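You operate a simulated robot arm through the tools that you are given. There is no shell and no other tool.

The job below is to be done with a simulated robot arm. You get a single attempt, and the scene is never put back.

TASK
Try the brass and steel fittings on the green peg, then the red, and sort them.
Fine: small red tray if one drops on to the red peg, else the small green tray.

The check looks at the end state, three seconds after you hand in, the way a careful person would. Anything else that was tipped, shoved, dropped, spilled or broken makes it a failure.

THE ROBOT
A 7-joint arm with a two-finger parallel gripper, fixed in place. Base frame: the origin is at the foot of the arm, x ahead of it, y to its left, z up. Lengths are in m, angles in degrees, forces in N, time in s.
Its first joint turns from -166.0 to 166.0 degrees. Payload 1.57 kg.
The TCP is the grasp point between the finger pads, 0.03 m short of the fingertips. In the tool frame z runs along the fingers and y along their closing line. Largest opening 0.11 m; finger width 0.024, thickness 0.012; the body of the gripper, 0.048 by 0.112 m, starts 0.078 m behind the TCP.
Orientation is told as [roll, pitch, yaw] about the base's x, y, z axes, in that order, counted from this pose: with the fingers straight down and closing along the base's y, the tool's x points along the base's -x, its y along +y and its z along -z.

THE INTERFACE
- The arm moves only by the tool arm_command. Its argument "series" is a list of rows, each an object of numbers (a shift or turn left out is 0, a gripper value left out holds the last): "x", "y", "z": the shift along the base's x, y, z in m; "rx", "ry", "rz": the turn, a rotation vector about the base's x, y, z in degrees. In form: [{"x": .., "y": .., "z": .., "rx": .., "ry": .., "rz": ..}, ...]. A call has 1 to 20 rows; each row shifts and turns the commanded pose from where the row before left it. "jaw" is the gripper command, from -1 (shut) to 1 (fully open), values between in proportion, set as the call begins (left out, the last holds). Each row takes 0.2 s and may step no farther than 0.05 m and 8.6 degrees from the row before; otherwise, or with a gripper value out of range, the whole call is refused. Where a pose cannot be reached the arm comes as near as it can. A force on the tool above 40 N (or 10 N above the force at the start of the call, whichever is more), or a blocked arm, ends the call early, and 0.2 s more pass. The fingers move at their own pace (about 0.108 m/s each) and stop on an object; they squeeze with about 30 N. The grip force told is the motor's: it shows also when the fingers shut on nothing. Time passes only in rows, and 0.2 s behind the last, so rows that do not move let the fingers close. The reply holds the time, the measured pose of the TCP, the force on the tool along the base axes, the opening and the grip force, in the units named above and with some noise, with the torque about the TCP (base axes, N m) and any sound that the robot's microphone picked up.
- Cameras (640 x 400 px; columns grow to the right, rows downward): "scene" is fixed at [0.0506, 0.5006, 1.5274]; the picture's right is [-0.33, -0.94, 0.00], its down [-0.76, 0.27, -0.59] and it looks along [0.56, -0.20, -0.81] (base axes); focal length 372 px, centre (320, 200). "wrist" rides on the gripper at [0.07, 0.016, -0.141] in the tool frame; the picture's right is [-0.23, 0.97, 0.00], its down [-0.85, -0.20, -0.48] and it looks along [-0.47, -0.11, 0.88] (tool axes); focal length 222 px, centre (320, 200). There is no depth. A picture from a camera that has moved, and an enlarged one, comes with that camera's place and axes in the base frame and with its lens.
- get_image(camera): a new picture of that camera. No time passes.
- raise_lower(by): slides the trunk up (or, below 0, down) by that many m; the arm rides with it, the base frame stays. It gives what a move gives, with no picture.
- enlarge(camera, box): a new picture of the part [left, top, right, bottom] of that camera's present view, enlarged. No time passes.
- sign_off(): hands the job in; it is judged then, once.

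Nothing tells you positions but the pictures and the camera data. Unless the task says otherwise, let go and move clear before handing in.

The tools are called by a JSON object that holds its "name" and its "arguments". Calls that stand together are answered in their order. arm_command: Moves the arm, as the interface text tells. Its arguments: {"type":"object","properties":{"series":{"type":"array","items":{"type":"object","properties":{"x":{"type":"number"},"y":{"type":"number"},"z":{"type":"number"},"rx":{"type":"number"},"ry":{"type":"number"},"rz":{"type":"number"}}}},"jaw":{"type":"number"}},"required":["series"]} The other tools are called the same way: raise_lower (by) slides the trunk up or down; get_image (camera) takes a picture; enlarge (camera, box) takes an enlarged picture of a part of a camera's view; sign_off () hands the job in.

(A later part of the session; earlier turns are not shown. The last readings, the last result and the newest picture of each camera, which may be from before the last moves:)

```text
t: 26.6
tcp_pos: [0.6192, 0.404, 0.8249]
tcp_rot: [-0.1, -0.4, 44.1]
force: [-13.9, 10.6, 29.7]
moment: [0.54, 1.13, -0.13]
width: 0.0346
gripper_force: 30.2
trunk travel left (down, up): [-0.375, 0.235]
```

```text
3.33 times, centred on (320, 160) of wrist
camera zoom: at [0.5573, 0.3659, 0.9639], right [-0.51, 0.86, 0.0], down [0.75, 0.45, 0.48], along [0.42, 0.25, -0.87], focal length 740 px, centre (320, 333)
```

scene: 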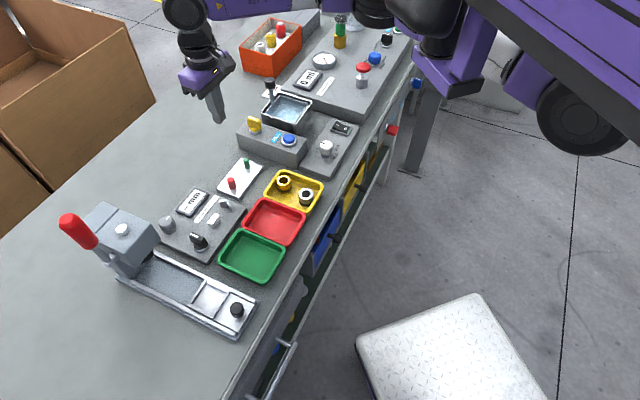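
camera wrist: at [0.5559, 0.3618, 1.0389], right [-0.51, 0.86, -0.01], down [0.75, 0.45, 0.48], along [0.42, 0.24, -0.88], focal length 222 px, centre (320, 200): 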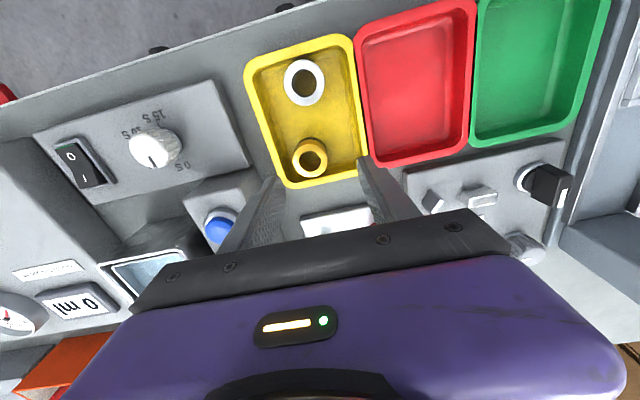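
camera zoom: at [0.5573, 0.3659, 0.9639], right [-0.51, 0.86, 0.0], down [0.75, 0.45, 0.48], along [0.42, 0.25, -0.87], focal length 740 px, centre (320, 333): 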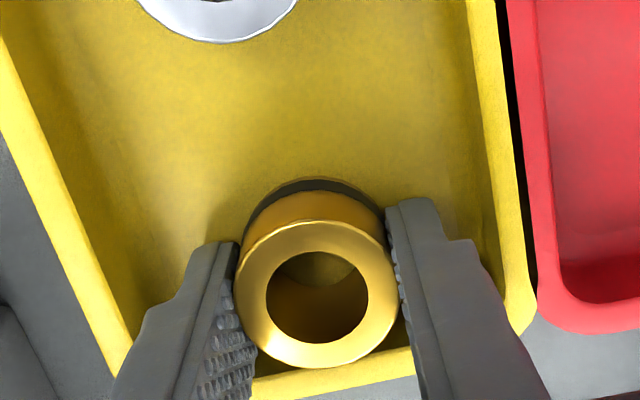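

The tips met the tray floor with about 27–30 N upward. I'll ease up a few millimetres while gripped to relieve that, then check the force, the grip and that the tray hasn't moved.

{"name": "arm_command", "arguments": {"series": [{"z": 0.002}, {"z": 0.002}, {}]}}

{"name": "enlarge", "arguments": {"camera": "scene", "box": [255, 150, 335, 220]}}

{"name": "enlarge", "arguments": {"camera": "wrist", "box": [250, 100, 390, 220]}}

```text
t: 27.4
tcp_pos: [0.623, 0.4009, 0.8247]
tcp_rot: [-0.7, -0.1, 43.9]
force: [-1.5, 1.7, 2.4]
moment: [0.09, 0.12, -0.05]
width: 0.0345
gripper_force: 30.3
trunk travel left (down, up): [-0.375, 0.235]
```

```text
5.71 times, centred on (295, 185) of scene
camera zoom: at [0.0506, 0.5006, 1.5274], right [-0.33, -0.94, 0.0], down [-0.76, 0.27, -0.59], along [0.56, -0.2, -0.81], focal length 2126 px, centre (463, 286)
```

zoom: 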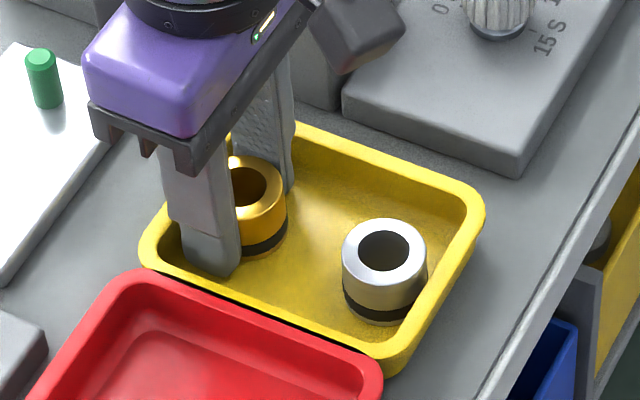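

```text
3.33 times, centred on (320, 160) of wrist
camera zoom: at [0.5595, 0.364, 0.9642], right [-0.51, 0.86, -0.01], down [0.75, 0.45, 0.48], along [0.42, 0.24, -0.88], focal length 740 px, centre (320, 333)
```

zoom: 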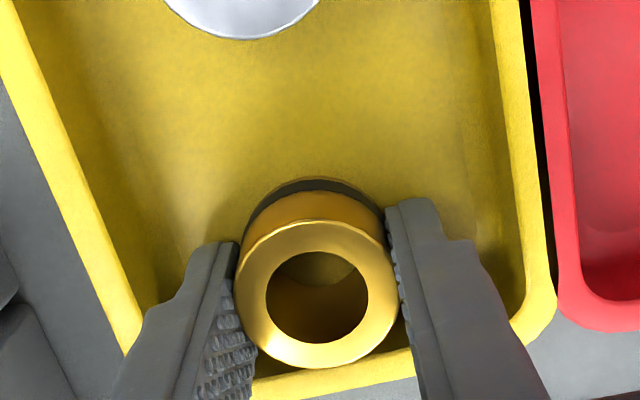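

The tray is where it was and the fingers now hold the brass (34.5 mm) with the floor force gone. I'll lift slowly and watch the width.

{"name": "arm_command", "arguments": {"series": [{"z": 0.003}, {"z": 0.004}, {"z": 0.005}, {}]}}

{"name": "enlarge", "arguments": {"camera": "scene", "box": [255, 150, 335, 220]}}

{"name": "enlarge", "arguments": {"camera": "wrist", "box": [250, 100, 390, 220]}}

```text
t: 28.4
tcp_pos: [0.621, 0.4012, 0.8368]
tcp_rot: [-0.5, -0.1, 44.0]
force: [0.0, 0.0, -1.3]
moment: [0.03, -0.01, 0.0]
width: 0.0345
gripper_force: 30.4
trunk travel left (down, up): [-0.375, 0.235]
```

```text
5.71 times, centred on (295, 185) of scene
camera zoom: at [0.0506, 0.5006, 1.5274], right [-0.33, -0.94, 0.0], down [-0.76, 0.27, -0.59], along [0.56, -0.2, -0.81], focal length 2126 px, centre (463, 286)
```

zoom: 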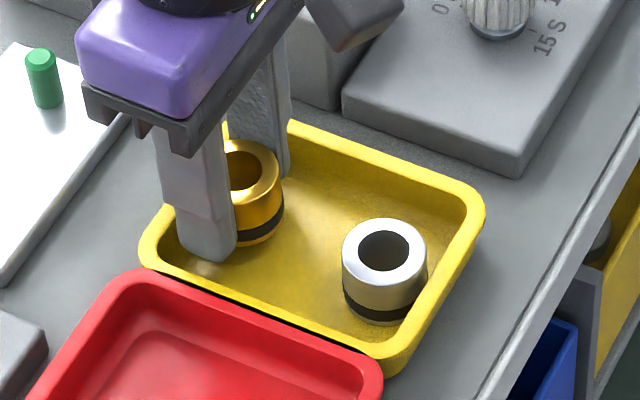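

```text
3.33 times, centred on (320, 160) of wrist
camera zoom: at [0.5585, 0.3646, 0.9768], right [-0.51, 0.86, -0.01], down [0.75, 0.45, 0.48], along [0.42, 0.24, -0.88], focal length 740 px, centre (320, 333)
```

zoom: 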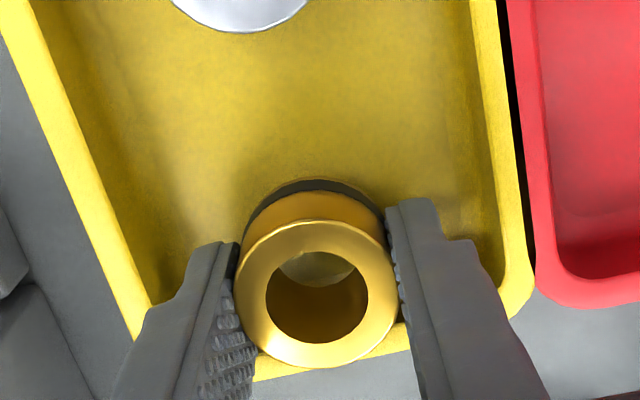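

The brass is rising with the gripper. I'll keep lifting gently to clear the rim and pegs.

{"name": "arm_command", "arguments": {"series": [{"z": 0.006}, {"z": 0.006}, {"z": 0.008}, {"z": 0.008}, {"z": 0.008}, {"z": 0.008}, {"z": 0.008}, {"z": 0.008}, {"z": 0.006}, {}]}}

{"name": "enlarge", "arguments": {"camera": "scene", "box": [245, 125, 335, 215]}}

{"name": "enlarge", "arguments": {"camera": "wrist", "box": [250, 100, 390, 220]}}

```text
t: 30.6
tcp_pos: [0.6216, 0.4019, 0.9037]
tcp_rot: [-0.6, -0.3, 44.1]
force: [0.4, -0.7, -1.7]
moment: [0.0, -0.02, 0.0]
width: 0.0343
gripper_force: 30.2
trunk travel left (down, up): [-0.375, 0.235]
```

```text
4.44 times, centred on (290, 170) of scene
camera zoom: at [0.0506, 0.5006, 1.5274], right [-0.33, -0.94, 0.0], down [-0.76, 0.27, -0.59], along [0.56, -0.2, -0.81], focal length 1653 px, centre (453, 333)
```

zoom: 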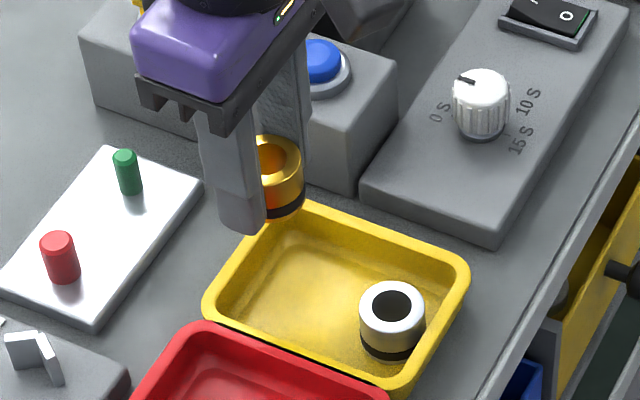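

```text
3.33 times, centred on (320, 160) of wrist
camera zoom: at [0.5588, 0.3644, 1.0442], right [-0.51, 0.86, -0.01], down [0.75, 0.45, 0.48], along [0.42, 0.24, -0.88], focal length 740 px, centre (320, 333)
```

zoom: 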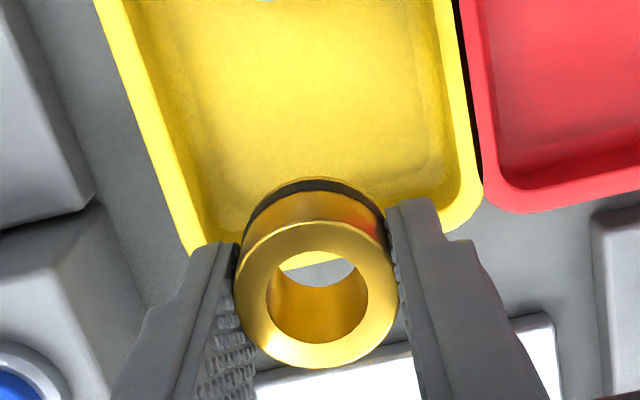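

The grip holds and the fitting is centred on the tool axis within about 1 mm. I'll carry it over to the green peg near (0.7175, 0.464), staying well above it, and look.

{"name": "arm_command", "arguments": {"series": [{"x": 0.01, "y": 0.006}, {"x": 0.016, "y": 0.011}, {"x": 0.018, "y": 0.012}, {"x": 0.018, "y": 0.012}, {"x": 0.016, "y": 0.011}, {"x": 0.012, "y": 0.008}, {"x": 0.0058, "y": 0.003}, {}, {}]}}

{"name": "enlarge", "arguments": {"camera": "scene", "box": [195, 110, 295, 210]}}

{"name": "enlarge", "arguments": {"camera": "wrist", "box": [240, 90, 420, 220]}}

```text
t: 32.6
tcp_pos: [0.716, 0.4655, 0.903]
tcp_rot: [-0.5, -0.2, 44.1]
force: [-0.1, 1.0, -1.4]
moment: [-0.03, 0.01, 0.03]
width: 0.0345
gripper_force: 29.9
trunk travel left (down, up): [-0.375, 0.235]
```

```text
4.00 times, centred on (245, 160) of scene
camera zoom: at [0.0506, 0.5006, 1.5274], right [-0.33, -0.94, 0.0], down [-0.76, 0.27, -0.59], along [0.56, -0.2, -0.81], focal length 1488 px, centre (620, 360)
```

zoom: 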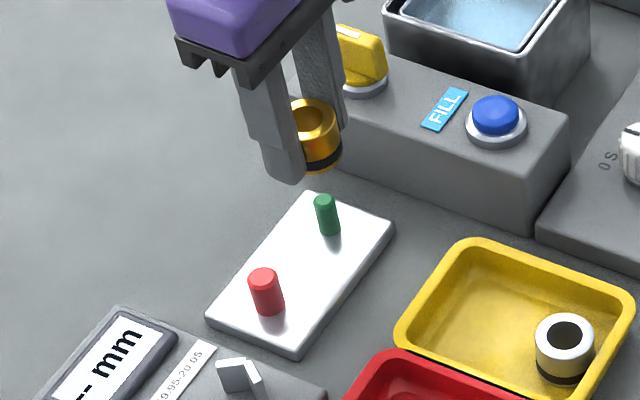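

```text
3.08 times, centred on (330, 155) of wrist
camera zoom: at [0.6531, 0.4279, 1.0437], right [-0.51, 0.86, -0.01], down [0.75, 0.45, 0.48], along [0.42, 0.24, -0.88], focal length 684 px, centre (289, 338)
```

zoom: 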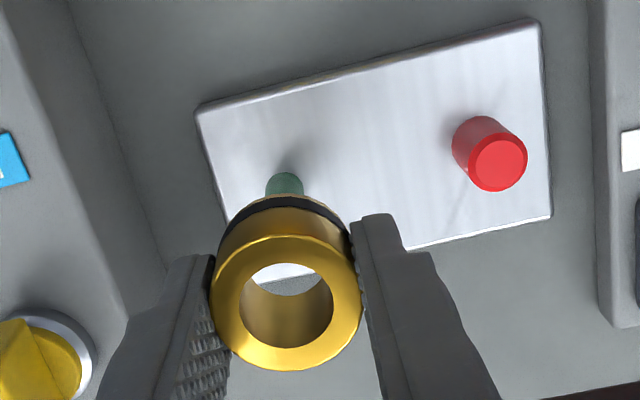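

Both pegs are visible. Relative to the held fitting, the green peg is about 2.7 mm further in +x, so I'll correct that and lower carefully, checking for contact.

{"name": "arm_command", "arguments": {"series": [{"x": 0.0027, "y": -0.0003}, {"z": -0.008}, {"z": -0.01}, {"z": -0.01}, {"z": -0.005}, {}, {}]}}

{"name": "enlarge", "arguments": {"camera": "scene", "box": [215, 130, 285, 200]}}

{"name": "enlarge", "arguments": {"camera": "wrist", "box": [240, 90, 420, 220]}}

```text
t: 34.2
tcp_pos: [0.7188, 0.4642, 0.8687]
tcp_rot: [-0.5, -0.2, 44.0]
force: [0.1, -0.1, -2.7]
moment: [0.04, 0.02, 0.0]
width: 0.0343
gripper_force: 30.2
trunk travel left (down, up): [-0.375, 0.235]
```

```text
5.71 times, centred on (250, 165) of scene
camera zoom: at [0.0506, 0.5006, 1.5274], right [-0.33, -0.94, 0.0], down [-0.76, 0.27, -0.59], along [0.56, -0.2, -0.81], focal length 2126 px, centre (720, 400)
```

zoom: 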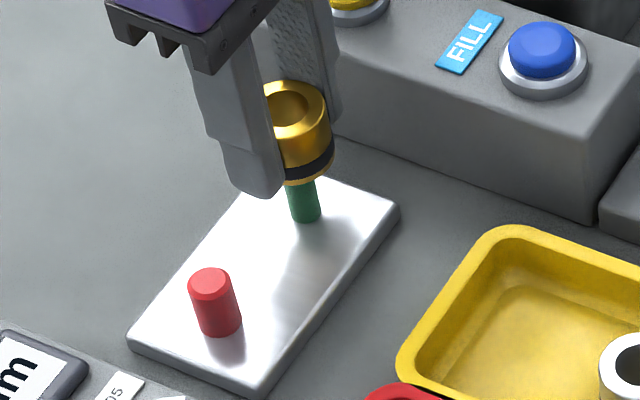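

```text
3.08 times, centred on (330, 155) of wrist
camera zoom: at [0.6567, 0.4276, 1.0088], right [-0.51, 0.86, -0.01], down [0.75, 0.45, 0.48], along [0.42, 0.24, -0.88], focal length 684 px, centre (289, 338)
```

zoom: 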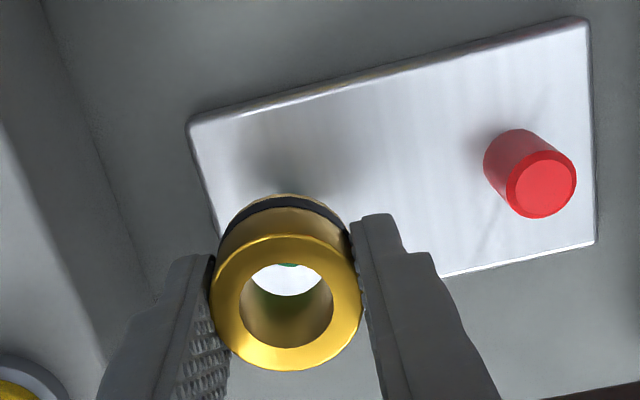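

The peg is visible through the bore and lines up. I'll lower in small steps to engage.

{"name": "arm_command", "arguments": {"series": [{"z": -0.003}, {"z": -0.003}, {"z": -0.003}, {"z": -0.003}, {}]}}

{"name": "enlarge", "arguments": {"camera": "wrist", "box": [250, 130, 390, 220]}}

{"name": "enlarge", "arguments": {"camera": "scene", "box": [215, 130, 285, 200]}}

```text
t: 35.4
tcp_pos: [0.7204, 0.4658, 0.8596]
tcp_rot: [-0.5, -0.1, 44.1]
force: [0.6, 0.1, -0.9]
moment: [-0.02, -0.02, -0.02]
width: 0.0337
gripper_force: 30.3
trunk travel left (down, up): [-0.375, 0.235]
```

```text
4.44 times, centred on (320, 175) of wrist
camera zoom: at [0.6569, 0.4278, 0.9984], right [-0.51, 0.86, -0.01], down [0.75, 0.45, 0.48], along [0.42, 0.24, -0.88], focal length 987 px, centre (320, 311)
```

zoom: 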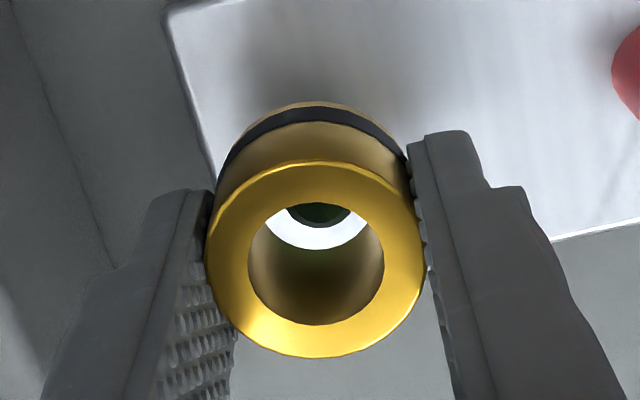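

```text
5.71 times, centred on (250, 165) of scene
camera zoom: at [0.0506, 0.5006, 1.5274], right [-0.33, -0.94, 0.0], down [-0.76, 0.27, -0.59], along [0.56, -0.2, -0.81], focal length 2126 px, centre (720, 400)
```

zoom: 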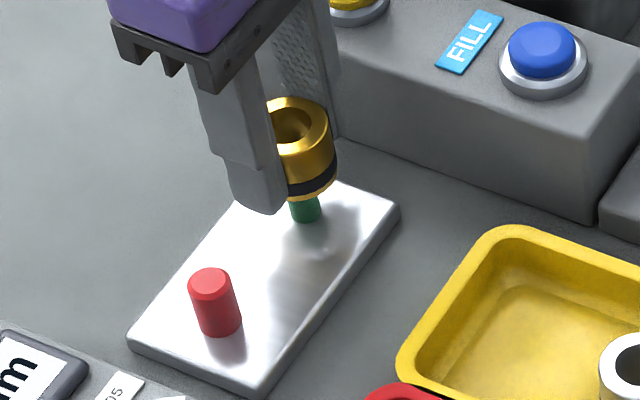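

No contact, and the peg is entering the centre of the bore. I'll continue down.

{"name": "arm_command", "arguments": {"series": [{"z": -0.003}, {"z": -0.003}, {"z": -0.003}, {"z": -0.003}, {}]}}

{"name": "enlarge", "arguments": {"camera": "wrist", "box": [250, 130, 390, 220]}}

{"name": "enlarge", "arguments": {"camera": "scene", "box": [215, 130, 285, 200]}}

```text
t: 36.6
tcp_pos: [0.7198, 0.4648, 0.8471]
tcp_rot: [-0.5, -0.1, 44.0]
force: [-0.2, 0.2, -2.1]
moment: [0.03, 0.05, -0.06]
width: 0.0343
gripper_force: 30.2
trunk travel left (down, up): [-0.375, 0.235]
```

```text
4.44 times, centred on (320, 175) of wrist
camera zoom: at [0.657, 0.4278, 0.9865], right [-0.51, 0.86, -0.01], down [0.75, 0.45, 0.48], along [0.42, 0.24, -0.88], focal length 987 px, centre (320, 311)
```

zoom: 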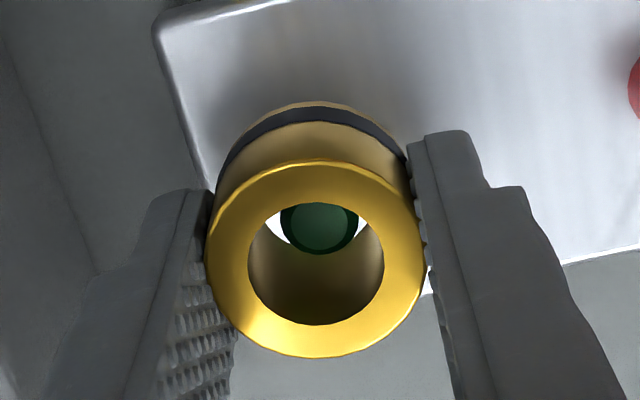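

```text
5.71 times, centred on (250, 165) of scene
camera zoom: at [0.0506, 0.5006, 1.5274], right [-0.33, -0.94, 0.0], down [-0.76, 0.27, -0.59], along [0.56, -0.2, -0.81], focal length 2126 px, centre (720, 400)
```

zoom: 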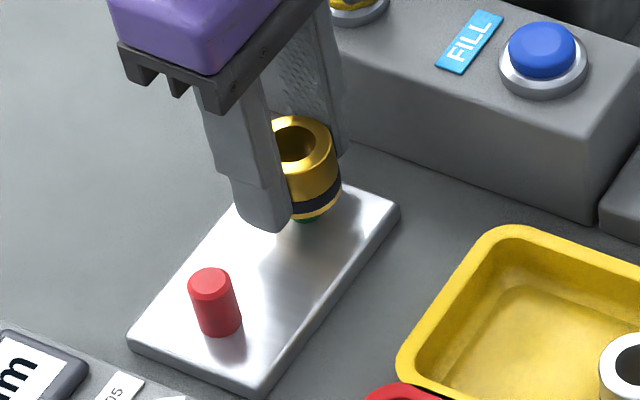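

The brass slides over the green peg freely. I'll continue nearly to the plate to confirm it goes all the way down.

{"name": "arm_command", "arguments": {"series": [{"z": -0.003}, {"z": -0.003}, {"z": -0.003}, {"z": -0.002}, {}]}}

{"name": "enlarge", "arguments": {"camera": "wrist", "box": [250, 130, 390, 220]}}

{"name": "enlarge", "arguments": {"camera": "scene", "box": [215, 130, 285, 200]}}

```text
t: 37.8
tcp_pos: [0.7189, 0.4645, 0.8355]
tcp_rot: [-0.6, -0.3, 44.0]
force: [0.2, -0.5, -0.2]
moment: [0.0, -0.03, -0.01]
width: 0.0344
gripper_force: 30.0
trunk travel left (down, up): [-0.375, 0.235]
```

```text
4.44 times, centred on (320, 175) of wrist
camera zoom: at [0.6573, 0.4275, 0.9756], right [-0.51, 0.86, -0.01], down [0.75, 0.45, 0.48], along [0.42, 0.24, -0.88], focal length 987 px, centre (320, 311)
```

zoom: 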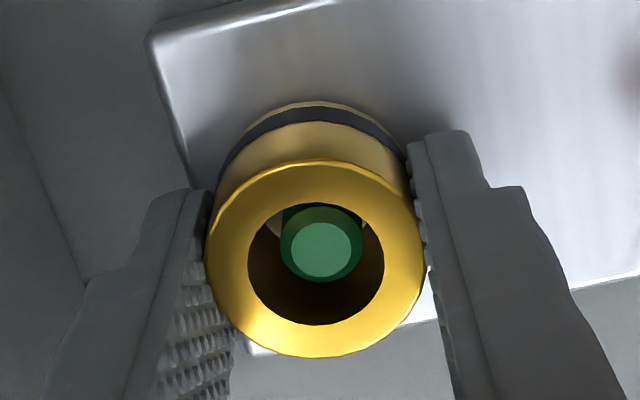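

```text
5.71 times, centred on (250, 165) of scene
camera zoom: at [0.0506, 0.5006, 1.5274], right [-0.33, -0.94, 0.0], down [-0.76, 0.27, -0.59], along [0.56, -0.2, -0.81], focal length 2126 px, centre (720, 400)
```

zoom: 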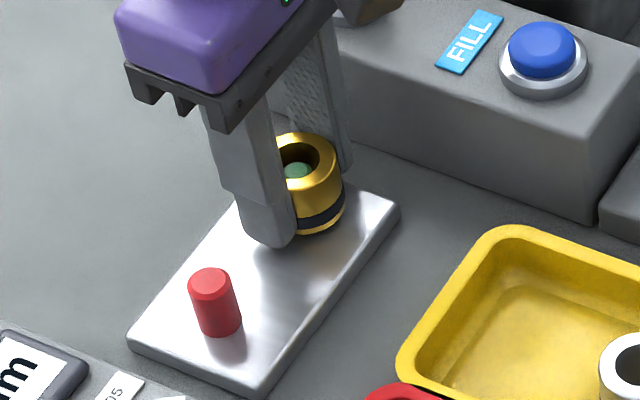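

The brass goes right down over the green peg. I'll take it the last few millimetres to seat it, then lift off for the red peg.

{"name": "arm_command", "arguments": {"series": [{"z": -0.0015}, {"z": -0.0015}, {"z": -0.0015}, {}]}}

```text
t: 38.8
tcp_pos: [0.7202, 0.4645, 0.833]
tcp_rot: [-0.4, -0.3, 44.1]
force: [-0.7, -1.7, 7.5]
moment: [0.05, 0.21, 0.07]
width: 0.0344
gripper_force: 30.2
trunk travel left (down, up): [-0.375, 0.235]
```

Seated on the plate with light contact, so green is a pass for brass. I'll lift off and move over the red peg, at about (−0.051, +0.049) from green.

{"name": "arm_command", "arguments": {"series": [{"z": 0.004}, {"z": 0.008}, {"z": 0.01}, {"z": 0.01}, {"z": 0.01}, {"z": 0.01}, {"z": 0.006}, {"x": -0.01, "y": 0.0097}, {"x": -0.0155, "y": 0.015}, {"x": -0.0155, "y": 0.015}, {"x": -0.01, "y": 0.0095}, {}, {}]}}

{"name": "enlarge", "arguments": {"camera": "wrist", "box": [220, 90, 420, 230]}}

{"name": "enlarge", "arguments": {"camera": "scene", "box": [195, 130, 285, 220]}}

```text
t: 41.6
tcp_pos: [0.6699, 0.5152, 0.89]
tcp_rot: [-0.5, -0.3, 43.9]
force: [0.9, 0.8, -0.8]
moment: [-0.01, 0.02, 0.01]
width: 0.0343
gripper_force: 29.8
trunk travel left (down, up): [-0.375, 0.235]
```

```text
2.86 times, centred on (320, 160) of wrist
camera zoom: at [0.6057, 0.4781, 1.0297], right [-0.51, 0.86, -0.01], down [0.75, 0.45, 0.48], along [0.42, 0.24, -0.88], focal length 635 px, centre (320, 314)
```

zoom: 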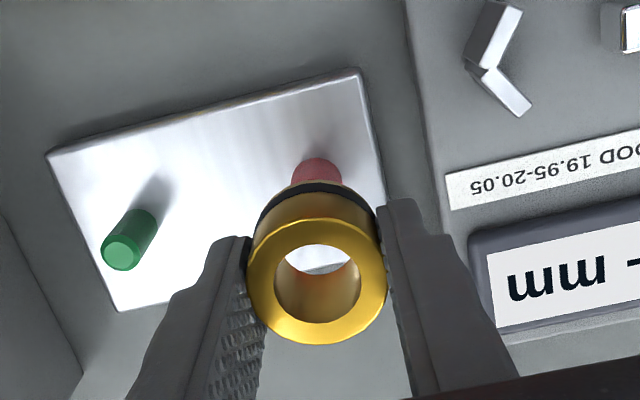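

```text
4.44 times, centred on (240, 175) of scene
camera zoom: at [0.0506, 0.5006, 1.5274], right [-0.33, -0.94, 0.0], down [-0.76, 0.27, -0.59], along [0.56, -0.2, -0.81], focal length 1653 px, centre (676, 311)
```

zoom: 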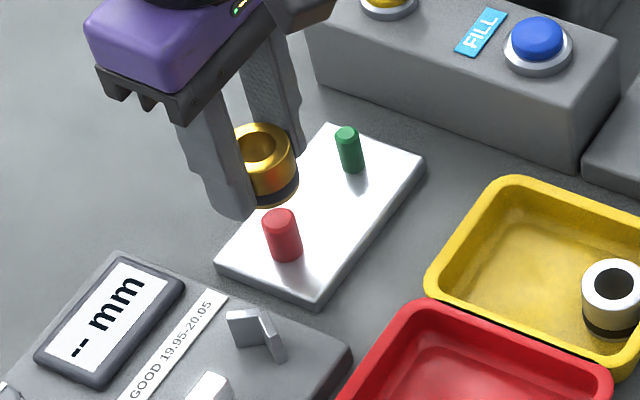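

The fitting is over the red peg to within about 1 mm. I'll make a small correction and lower to just above the peg top, to look through the bore.

{"name": "arm_command", "arguments": {"series": [{"x": -0.0005, "y": -0.0008}, {"z": -0.006}, {"z": -0.006}, {"z": -0.006}, {}, {}]}}

{"name": "enlarge", "arguments": {"camera": "wrist", "box": [250, 130, 390, 220]}}

{"name": "enlarge", "arguments": {"camera": "scene", "box": [200, 140, 270, 210]}}

```text
t: 43.0
tcp_pos: [0.6703, 0.5141, 0.8693]
tcp_rot: [-0.5, -0.2, 44.0]
force: [-0.3, 0.6, -0.8]
moment: [0.02, -0.02, -0.01]
width: 0.0344
gripper_force: 30.2
trunk travel left (down, up): [-0.375, 0.235]
```

```text
4.44 times, centred on (320, 175) of wrist
camera zoom: at [0.6066, 0.4765, 1.0096], right [-0.51, 0.86, -0.01], down [0.75, 0.45, 0.48], along [0.42, 0.24, -0.88], focal length 987 px, centre (320, 311)
```

zoom: 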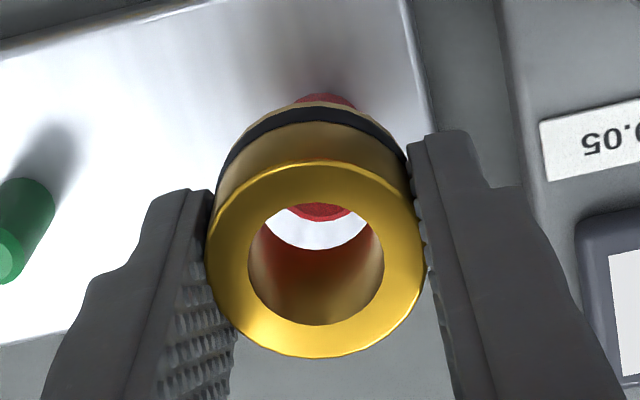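

```text
5.71 times, centred on (235, 175) of scene
camera zoom: at [0.0506, 0.5006, 1.5274], right [-0.33, -0.94, 0.0], down [-0.76, 0.27, -0.59], along [0.56, -0.2, -0.81], focal length 2126 px, centre (806, 343)
```

zoom: 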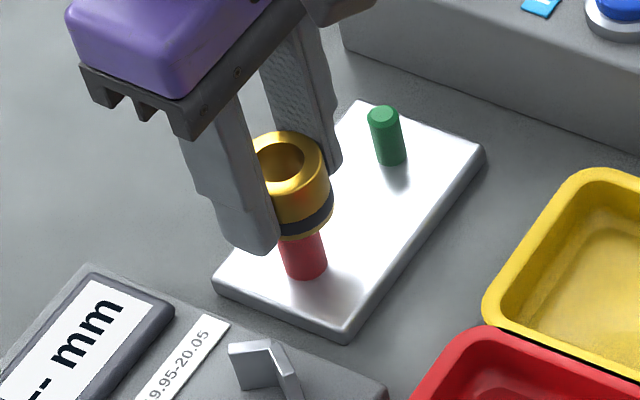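

The red peg's edge shows centred in the bore. I'll lower in 2 mm steps, watching the force.

{"name": "arm_command", "arguments": {"series": [{"z": -0.002}, {"z": -0.002}, {"z": -0.002}, {"z": -0.002}, {}]}}

{"name": "enlarge", "arguments": {"camera": "wrist", "box": [250, 130, 390, 220]}}

{"name": "enlarge", "arguments": {"camera": "scene", "box": [200, 140, 270, 210]}}

```text
t: 44.2
tcp_pos: [0.6678, 0.5123, 0.8618]
tcp_rot: [-0.4, -0.2, 44.0]
force: [0.1, -0.1, -1.0]
moment: [0.0, -0.02, 0.0]
width: 0.0342
gripper_force: 29.8
trunk travel left (down, up): [-0.375, 0.235]
```

```text
4.44 times, centred on (320, 175) of wrist
camera zoom: at [0.6058, 0.4762, 1.0016], right [-0.51, 0.86, -0.01], down [0.75, 0.45, 0.48], along [0.42, 0.24, -0.88], focal length 987 px, centre (320, 311)
```

zoom: 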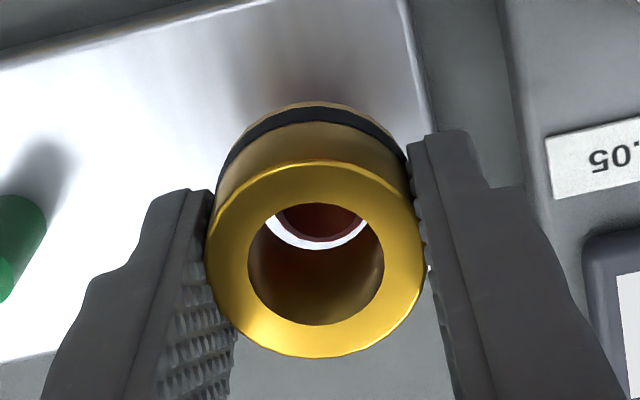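

```text
5.71 times, centred on (235, 175) of scene
camera zoom: at [0.0506, 0.5006, 1.5274], right [-0.33, -0.94, 0.0], down [-0.76, 0.27, -0.59], along [0.56, -0.2, -0.81], focal length 2126 px, centre (806, 343)
```

zoom: 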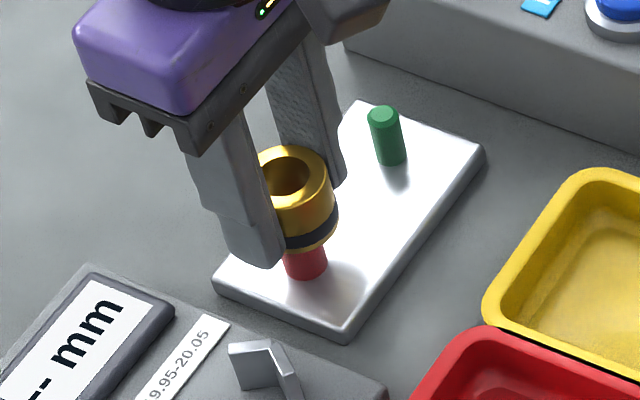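

There is a visible even gap around the red peg at the bore mouth, and no contact. I'll continue down.

{"name": "arm_command", "arguments": {"series": [{"z": -0.002}, {"z": -0.002}, {"z": -0.002}, {"z": -0.002}, {}]}}

{"name": "enlarge", "arguments": {"camera": "wrist", "box": [250, 130, 390, 220]}}

{"name": "enlarge", "arguments": {"camera": "scene", "box": [200, 140, 270, 210]}}

```text
t: 45.4
tcp_pos: [0.6695, 0.513, 0.8558]
tcp_rot: [-0.4, -0.4, 44.0]
force: [4.9, 9.6, 1.8]
moment: [0.27, -0.13, 0.02]
width: 0.0342
gripper_force: 29.5
trunk travel left (down, up): [-0.375, 0.235]
```

```text
4.44 times, centred on (320, 175) of wrist
camera zoom: at [0.6058, 0.4762, 0.9946], right [-0.51, 0.86, -0.01], down [0.75, 0.45, 0.49], along [0.42, 0.24, -0.87], focal length 987 px, centre (320, 311)
```

zoom: 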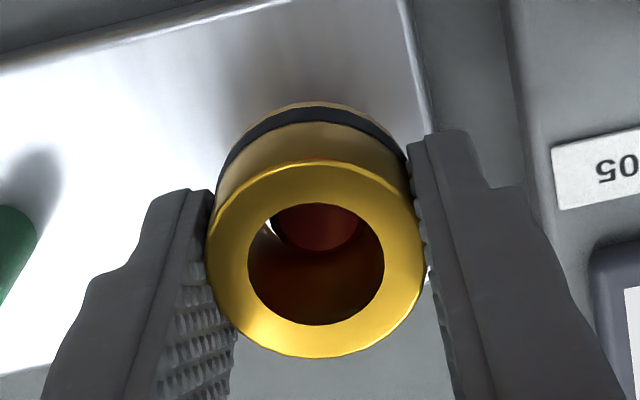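

```text
5.71 times, centred on (235, 175) of scene
camera zoom: at [0.0506, 0.5006, 1.5274], right [-0.33, -0.94, 0.0], down [-0.76, 0.27, -0.59], along [0.56, -0.2, -0.81], focal length 2126 px, centre (806, 343)
```

zoom: 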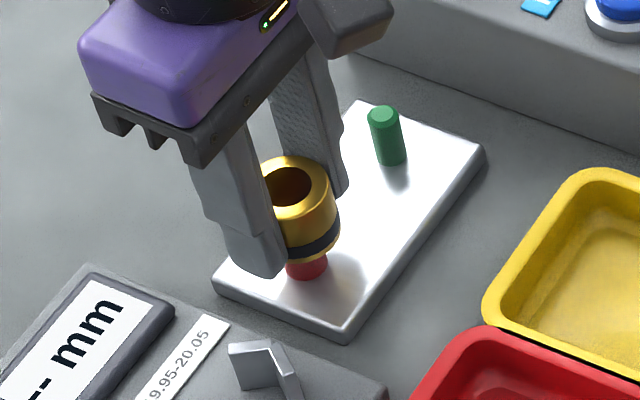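

The fitting has gone about 6–7 mm over the red peg, with a sideways force of about 11 N toward (+x, +y), so it is rubbing on one side. I'll shift about 1 mm with that force to centre it, and read again.

{"name": "arm_command", "arguments": {"series": [{"x": 0.0003, "y": 0.0005}, {"x": 0.0002, "y": 0.0004}, {}, {}]}}

{"name": "arm_command", "arguments": {"series": [{}]}}

```text
t: 46.4
tcp_pos: [0.6685, 0.5131, 0.8546]
tcp_rot: [-0.5, -0.1, 43.9]
force: [-0.4, -1.4, -1.2]
moment: [0.0, -0.01, 0.03]
width: 0.0343
gripper_force: 29.8
trunk travel left (down, up): [-0.375, 0.235]
```

```text
t: 46.8
tcp_pos: [0.669, 0.5135, 0.8542]
tcp_rot: [-0.5, -0.2, 44.0]
force: [0.2, -0.4, -1.9]
moment: [-0.02, 0.01, 0.03]
width: 0.0344
gripper_force: 30.2
trunk travel left (down, up): [-0.375, 0.235]
```

The sideways force is gone, so the fitting is centred on the red peg now. I'll continue lowering in small steps.

{"name": "arm_command", "arguments": {"series": [{"z": -0.002}, {"z": -0.002}, {"z": -0.002}, {}]}}

{"name": "enlarge", "arguments": {"camera": "wrist", "box": [250, 130, 390, 220]}}

{"name": "enlarge", "arguments": {"camera": "scene", "box": [200, 140, 270, 210]}}

```text
t: 47.8
tcp_pos: [0.6693, 0.5131, 0.8492]
tcp_rot: [-0.5, -0.2, 44.0]
force: [-0.3, 0.7, -1.3]
moment: [0.02, 0.01, 0.0]
width: 0.0345
gripper_force: 30.1
trunk travel left (down, up): [-0.375, 0.235]
```

```text
4.44 times, centred on (320, 175) of wrist
camera zoom: at [0.6061, 0.4765, 0.9892], right [-0.51, 0.86, -0.01], down [0.75, 0.45, 0.48], along [0.42, 0.24, -0.88], focal length 987 px, centre (320, 311)
```

zoom: 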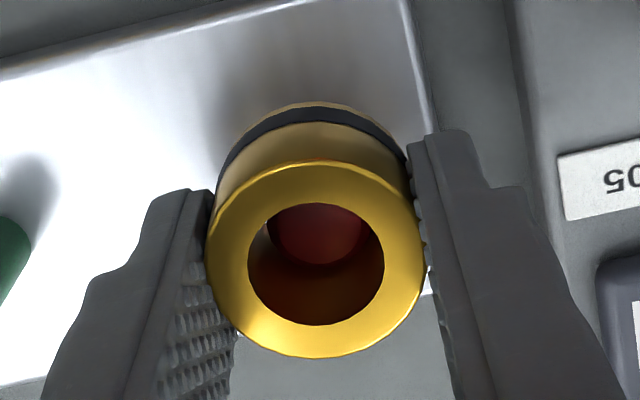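

```text
5.71 times, centred on (235, 175) of scene
camera zoom: at [0.0506, 0.5006, 1.5274], right [-0.33, -0.94, 0.0], down [-0.76, 0.27, -0.59], along [0.56, -0.2, -0.81], focal length 2126 px, centre (806, 343)
```

zoom: 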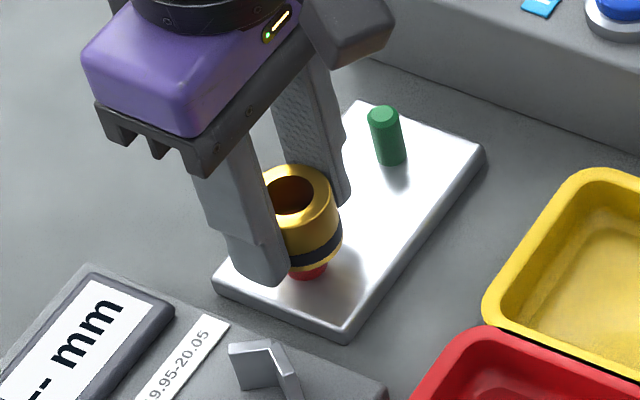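

It's going on cleanly with no force. I'll keep lowering to seat it.

{"name": "arm_command", "arguments": {"series": [{"z": -0.002}, {"z": -0.002}, {"z": -0.002}, {"z": -0.002}, {"z": -0.002}, {}]}}

{"name": "enlarge", "arguments": {"camera": "wrist", "box": [250, 130, 390, 220]}}

{"name": "enlarge", "arguments": {"camera": "scene", "box": [200, 140, 270, 210]}}

```text
t: 49.2
tcp_pos: [0.6694, 0.5145, 0.8392]
tcp_rot: [-0.5, -0.2, 44.0]
force: [0.0, -0.1, -0.9]
moment: [-0.03, 0.02, 0.04]
width: 0.0342
gripper_force: 29.3
trunk travel left (down, up): [-0.375, 0.235]
```

```text
4.44 times, centred on (320, 175) of wrist
camera zoom: at [0.6063, 0.4775, 0.9788], right [-0.51, 0.86, -0.01], down [0.75, 0.45, 0.48], along [0.42, 0.24, -0.88], focal length 987 px, centre (320, 311)
```

zoom: 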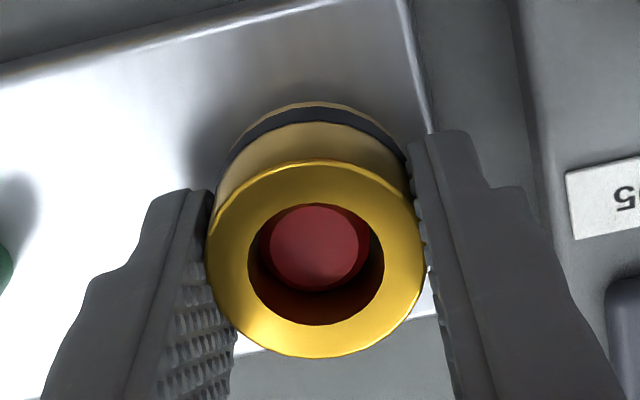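

```text
5.71 times, centred on (235, 175) of scene
camera zoom: at [0.0506, 0.5006, 1.5274], right [-0.33, -0.94, 0.0], down [-0.76, 0.27, -0.59], along [0.56, -0.2, -0.81], focal length 2126 px, centre (806, 343)
```

zoom: 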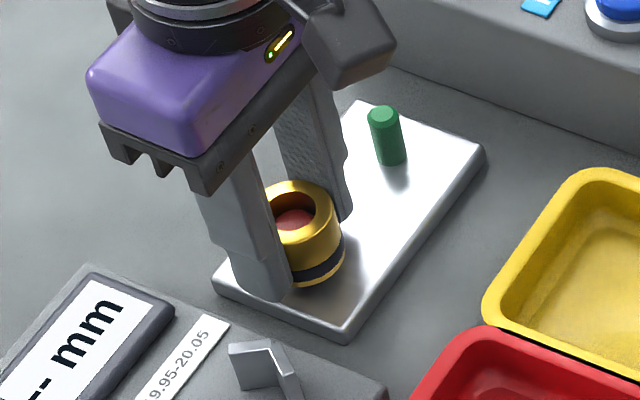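

The brass goes nearly all the way over the red peg. I'll finish seating it to be sure.

{"name": "arm_command", "arguments": {"series": [{"z": -0.002}, {"z": -0.002}, {"z": -0.0015}, {}]}}

{"name": "enlarge", "arguments": {"camera": "scene", "box": [200, 140, 270, 210]}}

```text
t: 50.2
tcp_pos: [0.6681, 0.5152, 0.8329]
tcp_rot: [-0.5, -0.2, 44.0]
force: [-0.2, -0.1, -1.3]
moment: [-0.03, 0.0, 0.01]
width: 0.0342
gripper_force: 30.3
trunk travel left (down, up): [-0.375, 0.235]
```

```text
5.71 times, centred on (235, 175) of scene
camera zoom: at [0.0506, 0.5006, 1.5274], right [-0.33, -0.94, 0.0], down [-0.76, 0.27, -0.59], along [0.56, -0.2, -0.81], focal length 2126 px, centre (806, 343)
```

zoom: 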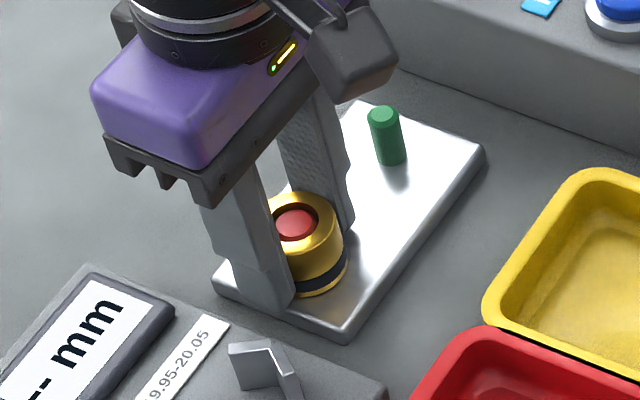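

The brass drops fully onto the red peg, so it belongs in the small red tray. I'll lift it off and carry it over the red tray's centre, near (0.526, 0.445).

{"name": "arm_command", "arguments": {"series": [{"z": 0.004}, {"z": 0.008}, {"z": 0.01}, {"z": 0.012}, {"z": 0.012}, {"z": 0.012}, {"z": 0.012}, {"z": 0.01}, {"x": -0.01, "y": -0.005}, {"x": -0.018, "y": -0.0085}, {"x": -0.02, "y": -0.0095}, {"x": -0.02, "y": -0.0095}, {"x": -0.02, "y": -0.0095}, {"x": -0.02, "y": -0.0095}, {"x": -0.018, "y": -0.0085}, {"x": -0.012, "y": -0.0055}, {"x": -0.0057, "y": -0.0025}, {}, {}]}}

{"name": "get_image", "arguments": {"camera": "wrist"}}

{"name": "enlarge", "arguments": {"camera": "scene", "box": [210, 120, 340, 290]}}

```text
t: 54.2
tcp_pos: [0.524, 0.445, 0.9149]
tcp_rot: [-0.5, -0.2, 44.1]
force: [0.5, -0.4, -1.6]
moment: [-0.02, 0.02, 0.0]
width: 0.0344
gripper_force: 29.7
trunk travel left (down, up): [-0.375, 0.235]
```

```text
taken
camera wrist: at [0.462, 0.4085, 1.0544], right [-0.51, 0.86, -0.01], down [0.75, 0.45, 0.48], along [0.42, 0.24, -0.88], focal length 222 px, centre (320, 200)
```

wrist: 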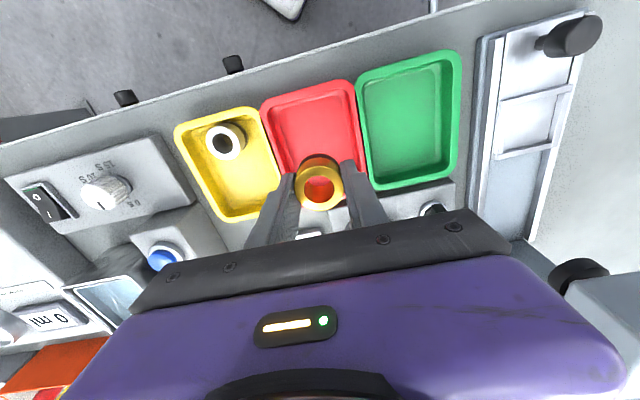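

```text
2.35 times, centred on (275, 205) of scene
camera zoom: at [0.0506, 0.5006, 1.5274], right [-0.33, -0.94, 0.0], down [-0.76, 0.27, -0.59], along [0.56, -0.2, -0.81], focal length 875 px, centre (426, 188)
```

zoom: 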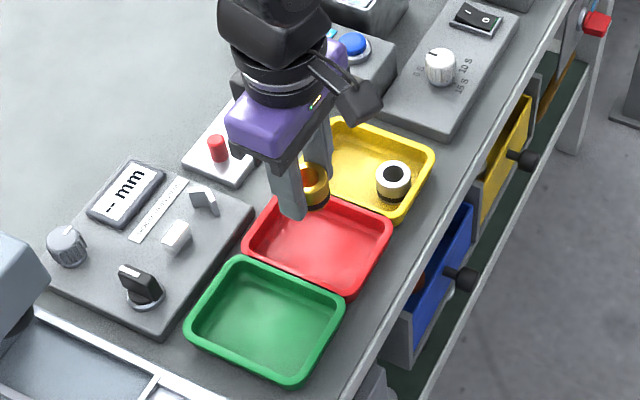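

The brass is over the red tray. I'll zoom in to check its centring in the tray before lowering.

{"name": "enlarge", "arguments": {"camera": "wrist", "box": [230, 70, 410, 230]}}

{"name": "enlarge", "arguments": {"camera": "scene", "box": [235, 180, 315, 255]}}

```text
2.50 times, centred on (320, 150) of wrist
camera zoom: at [0.462, 0.4085, 1.0544], right [-0.51, 0.86, -0.01], down [0.75, 0.45, 0.48], along [0.42, 0.24, -0.88], focal length 555 px, centre (320, 325)
```

zoom: 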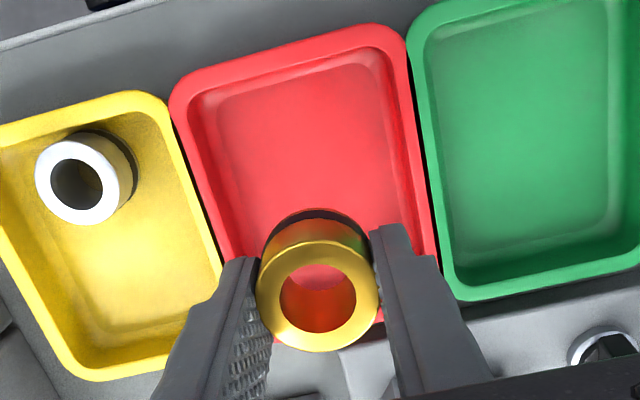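

```text
5.33 times, centred on (275, 218) of scene
camera zoom: at [0.0506, 0.5006, 1.5274], right [-0.33, -0.94, 0.0], down [-0.76, 0.27, -0.59], along [0.56, -0.2, -0.81], focal length 1984 px, centre (560, 107)
```

zoom: 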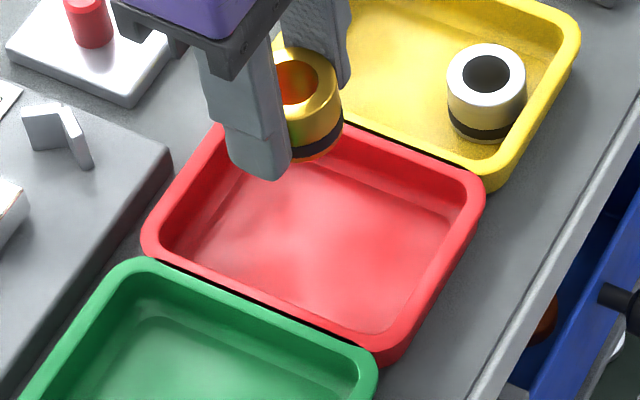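

The fitting is within about 2–3 mm of the red tray's centre. I'll lower into the tray.

{"name": "arm_command", "arguments": {"series": [{"z": -0.01}, {"z": -0.012}, {"z": -0.012}, {"z": -0.012}, {"z": -0.012}, {"z": -0.01}, {"z": -0.008}, {"z": -0.004}, {}]}}

{"name": "arm_command", "arguments": {"series": [{"z": -0.002}, {"z": -0.002}, {}]}}

{"name": "enlarge", "arguments": {"camera": "scene", "box": [235, 180, 315, 255]}}

{"name": "enlarge", "arguments": {"camera": "wrist", "box": [230, 90, 410, 230]}}

```text
t: 56.2
tcp_pos: [0.5258, 0.4461, 0.8328]
tcp_rot: [-0.5, -0.2, 44.0]
force: [0.0, -0.7, -2.0]
moment: [-0.04, 0.02, 0.0]
width: 0.0342
gripper_force: 30.0
trunk travel left (down, up): [-0.375, 0.235]
```

```text
t: 57.0
tcp_pos: [0.5255, 0.4459, 0.8305]
tcp_rot: [-0.5, -0.3, 44.1]
force: [0.0, -0.4, -0.9]
moment: [0.0, 0.06, -0.01]
width: 0.0342
gripper_force: 29.8
trunk travel left (down, up): [-0.375, 0.235]
```

```text
5.33 times, centred on (275, 218) of scene
camera zoom: at [0.0506, 0.5006, 1.5274], right [-0.33, -0.94, 0.0], down [-0.76, 0.27, -0.59], along [0.56, -0.2, -0.81], focal length 1984 px, centre (560, 107)
```

zoom: 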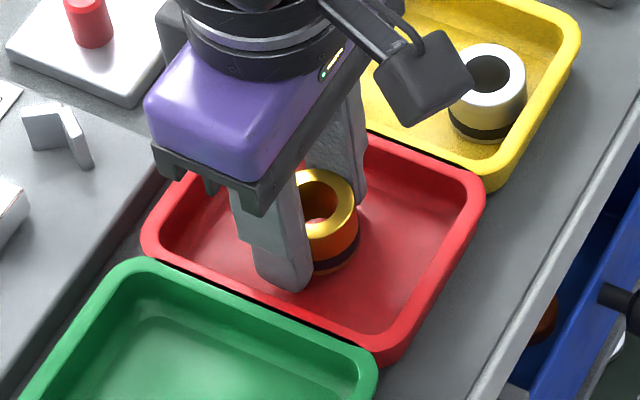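

```text
2.86 times, centred on (320, 160) of wrist
camera zoom: at [0.4619, 0.4086, 0.9702], right [-0.51, 0.86, -0.01], down [0.75, 0.45, 0.48], along [0.42, 0.24, -0.88], focal length 635 px, centre (320, 314)
```

zoom: 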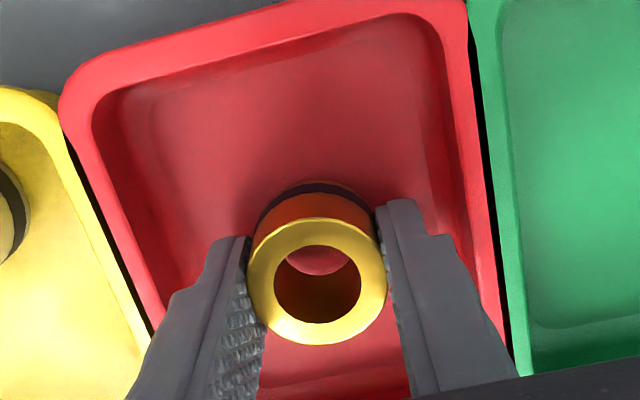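

The brass is well inside the red tray. I'll lower the last few millimetres until light contact.

{"name": "arm_command", "arguments": {"series": [{"z": -0.0015}, {"z": -0.0015}, {}]}}

{"name": "arm_command", "arguments": {"series": [{"z": -0.001}, {"z": -0.001}, {}]}}

```text
t: 57.8
tcp_pos: [0.5248, 0.4458, 0.827]
tcp_rot: [-0.5, -0.1, 44.0]
force: [1.0, 0.5, -1.4]
moment: [-0.01, 0.02, 0.01]
width: 0.0342
gripper_force: 30.4
trunk travel left (down, up): [-0.375, 0.235]
```

```text
t: 58.6
tcp_pos: [0.526, 0.4468, 0.8245]
tcp_rot: [-0.5, -0.2, 44.0]
force: [-0.3, -0.3, -1.6]
moment: [-0.02, 0.03, -0.01]
width: 0.0341
gripper_force: 29.6
trunk travel left (down, up): [-0.375, 0.235]
```

{"name": "arm_command", "arguments": {"series": [{"z": -0.001}, {"z": -0.001}, {}]}}

```text
t: 59.4
tcp_pos: [0.5269, 0.446, 0.824]
tcp_rot: [-0.5, -0.4, 44.0]
force: [0.9, -10.0, 25.2]
moment: [-0.06, 0.6, 0.23]
width: 0.0341
gripper_force: 30.5
trunk travel left (down, up): [-0.375, 0.235]
```

The fitting has reached the tray floor. I'll back off 1.5 mm to relieve the force, then open a little and lift clear.

{"name": "arm_command", "arguments": {"series": [{"z": 0.0015}, {}]}}

{"name": "arm_command", "arguments": {"series": [{}, {}, {}], "jaw": -0.18}}

{"name": "enlarge", "arguments": {"camera": "wrist", "box": [230, 90, 410, 230]}}

{"name": "enlarge", "arguments": {"camera": "scene", "box": [235, 180, 315, 255]}}

```text
t: 60.0
tcp_pos: [0.5253, 0.4455, 0.8236]
tcp_rot: [-0.5, -0.3, 44.1]
force: [3.1, -4.7, 14.3]
moment: [-0.01, 0.26, 0.06]
width: 0.034
gripper_force: 29.9
trunk travel left (down, up): [-0.375, 0.235]
```

```text
t: 60.8
tcp_pos: [0.5254, 0.4459, 0.8237]
tcp_rot: [-0.4, -0.4, 44.0]
force: [9.3, -6.7, 10.9]
moment: [-0.02, 0.04, 0.1]
width: 0.0354
gripper_force: 0.1
trunk travel left (down, up): [-0.375, 0.235]
```

```text
2.86 times, centred on (320, 160) of wrist
camera zoom: at [0.4629, 0.4093, 0.964], right [-0.51, 0.86, -0.01], down [0.75, 0.45, 0.48], along [0.42, 0.24, -0.87], focal length 635 px, centre (320, 314)
```

zoom: 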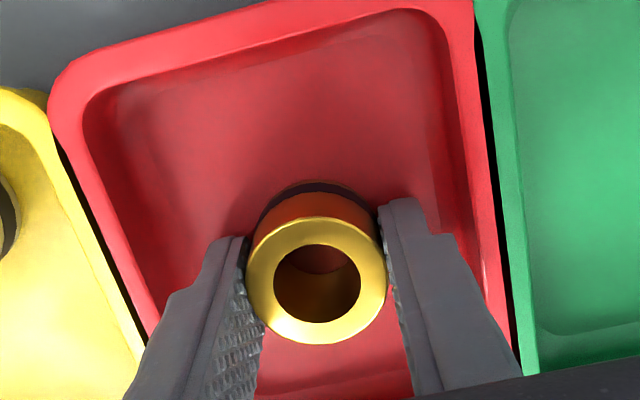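

```text
5.33 times, centred on (275, 218) of scene
camera zoom: at [0.0506, 0.5006, 1.5274], right [-0.33, -0.94, 0.0], down [-0.76, 0.27, -0.59], along [0.56, -0.2, -0.81], focal length 1984 px, centre (560, 107)
```

zoom: 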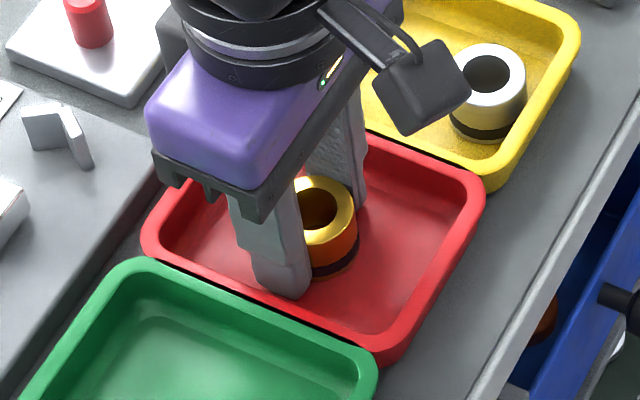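

The fingers stopped opening because the tips still press on the tray floor (about 11 N). The grip is released, so I'll rise 4 mm and let them open freely.

{"name": "arm_command", "arguments": {"series": [{"z": 0.002}, {"z": 0.002}, {}, {}], "jaw": -0.18}}

{"name": "enlarge", "arguments": {"camera": "wrist", "box": [230, 90, 410, 230]}}

{"name": "enlarge", "arguments": {"camera": "scene", "box": [235, 180, 315, 255]}}

```text
t: 61.8
tcp_pos: [0.5256, 0.4462, 0.8285]
tcp_rot: [-0.4, -0.1, 44.0]
force: [0.3, -0.2, -0.8]
moment: [0.01, -0.05, 0.01]
width: 0.0453
gripper_force: 0.1
trunk travel left (down, up): [-0.375, 0.235]
```

```text
2.86 times, centred on (320, 160) of wrist
camera zoom: at [0.4627, 0.4088, 0.9681], right [-0.51, 0.86, -0.01], down [0.75, 0.45, 0.48], along [0.42, 0.24, -0.88], focal length 635 px, centre (320, 314)
```

zoom: 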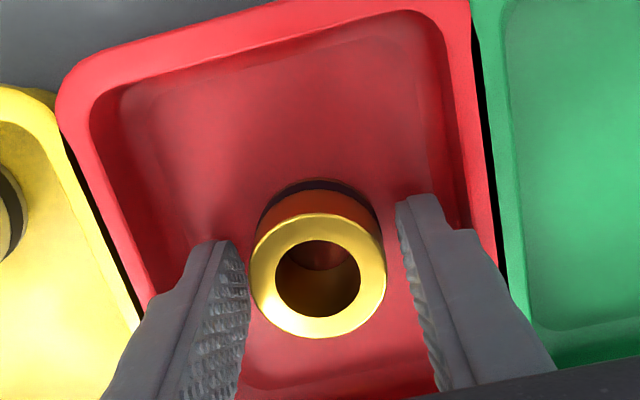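

```text
5.33 times, centred on (275, 218) of scene
camera zoom: at [0.0506, 0.5006, 1.5274], right [-0.33, -0.94, 0.0], down [-0.76, 0.27, -0.59], along [0.56, -0.2, -0.81], focal length 1984 px, centre (560, 107)
```

zoom: 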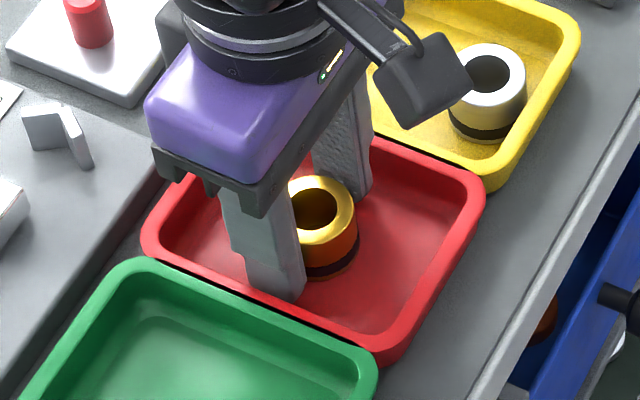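

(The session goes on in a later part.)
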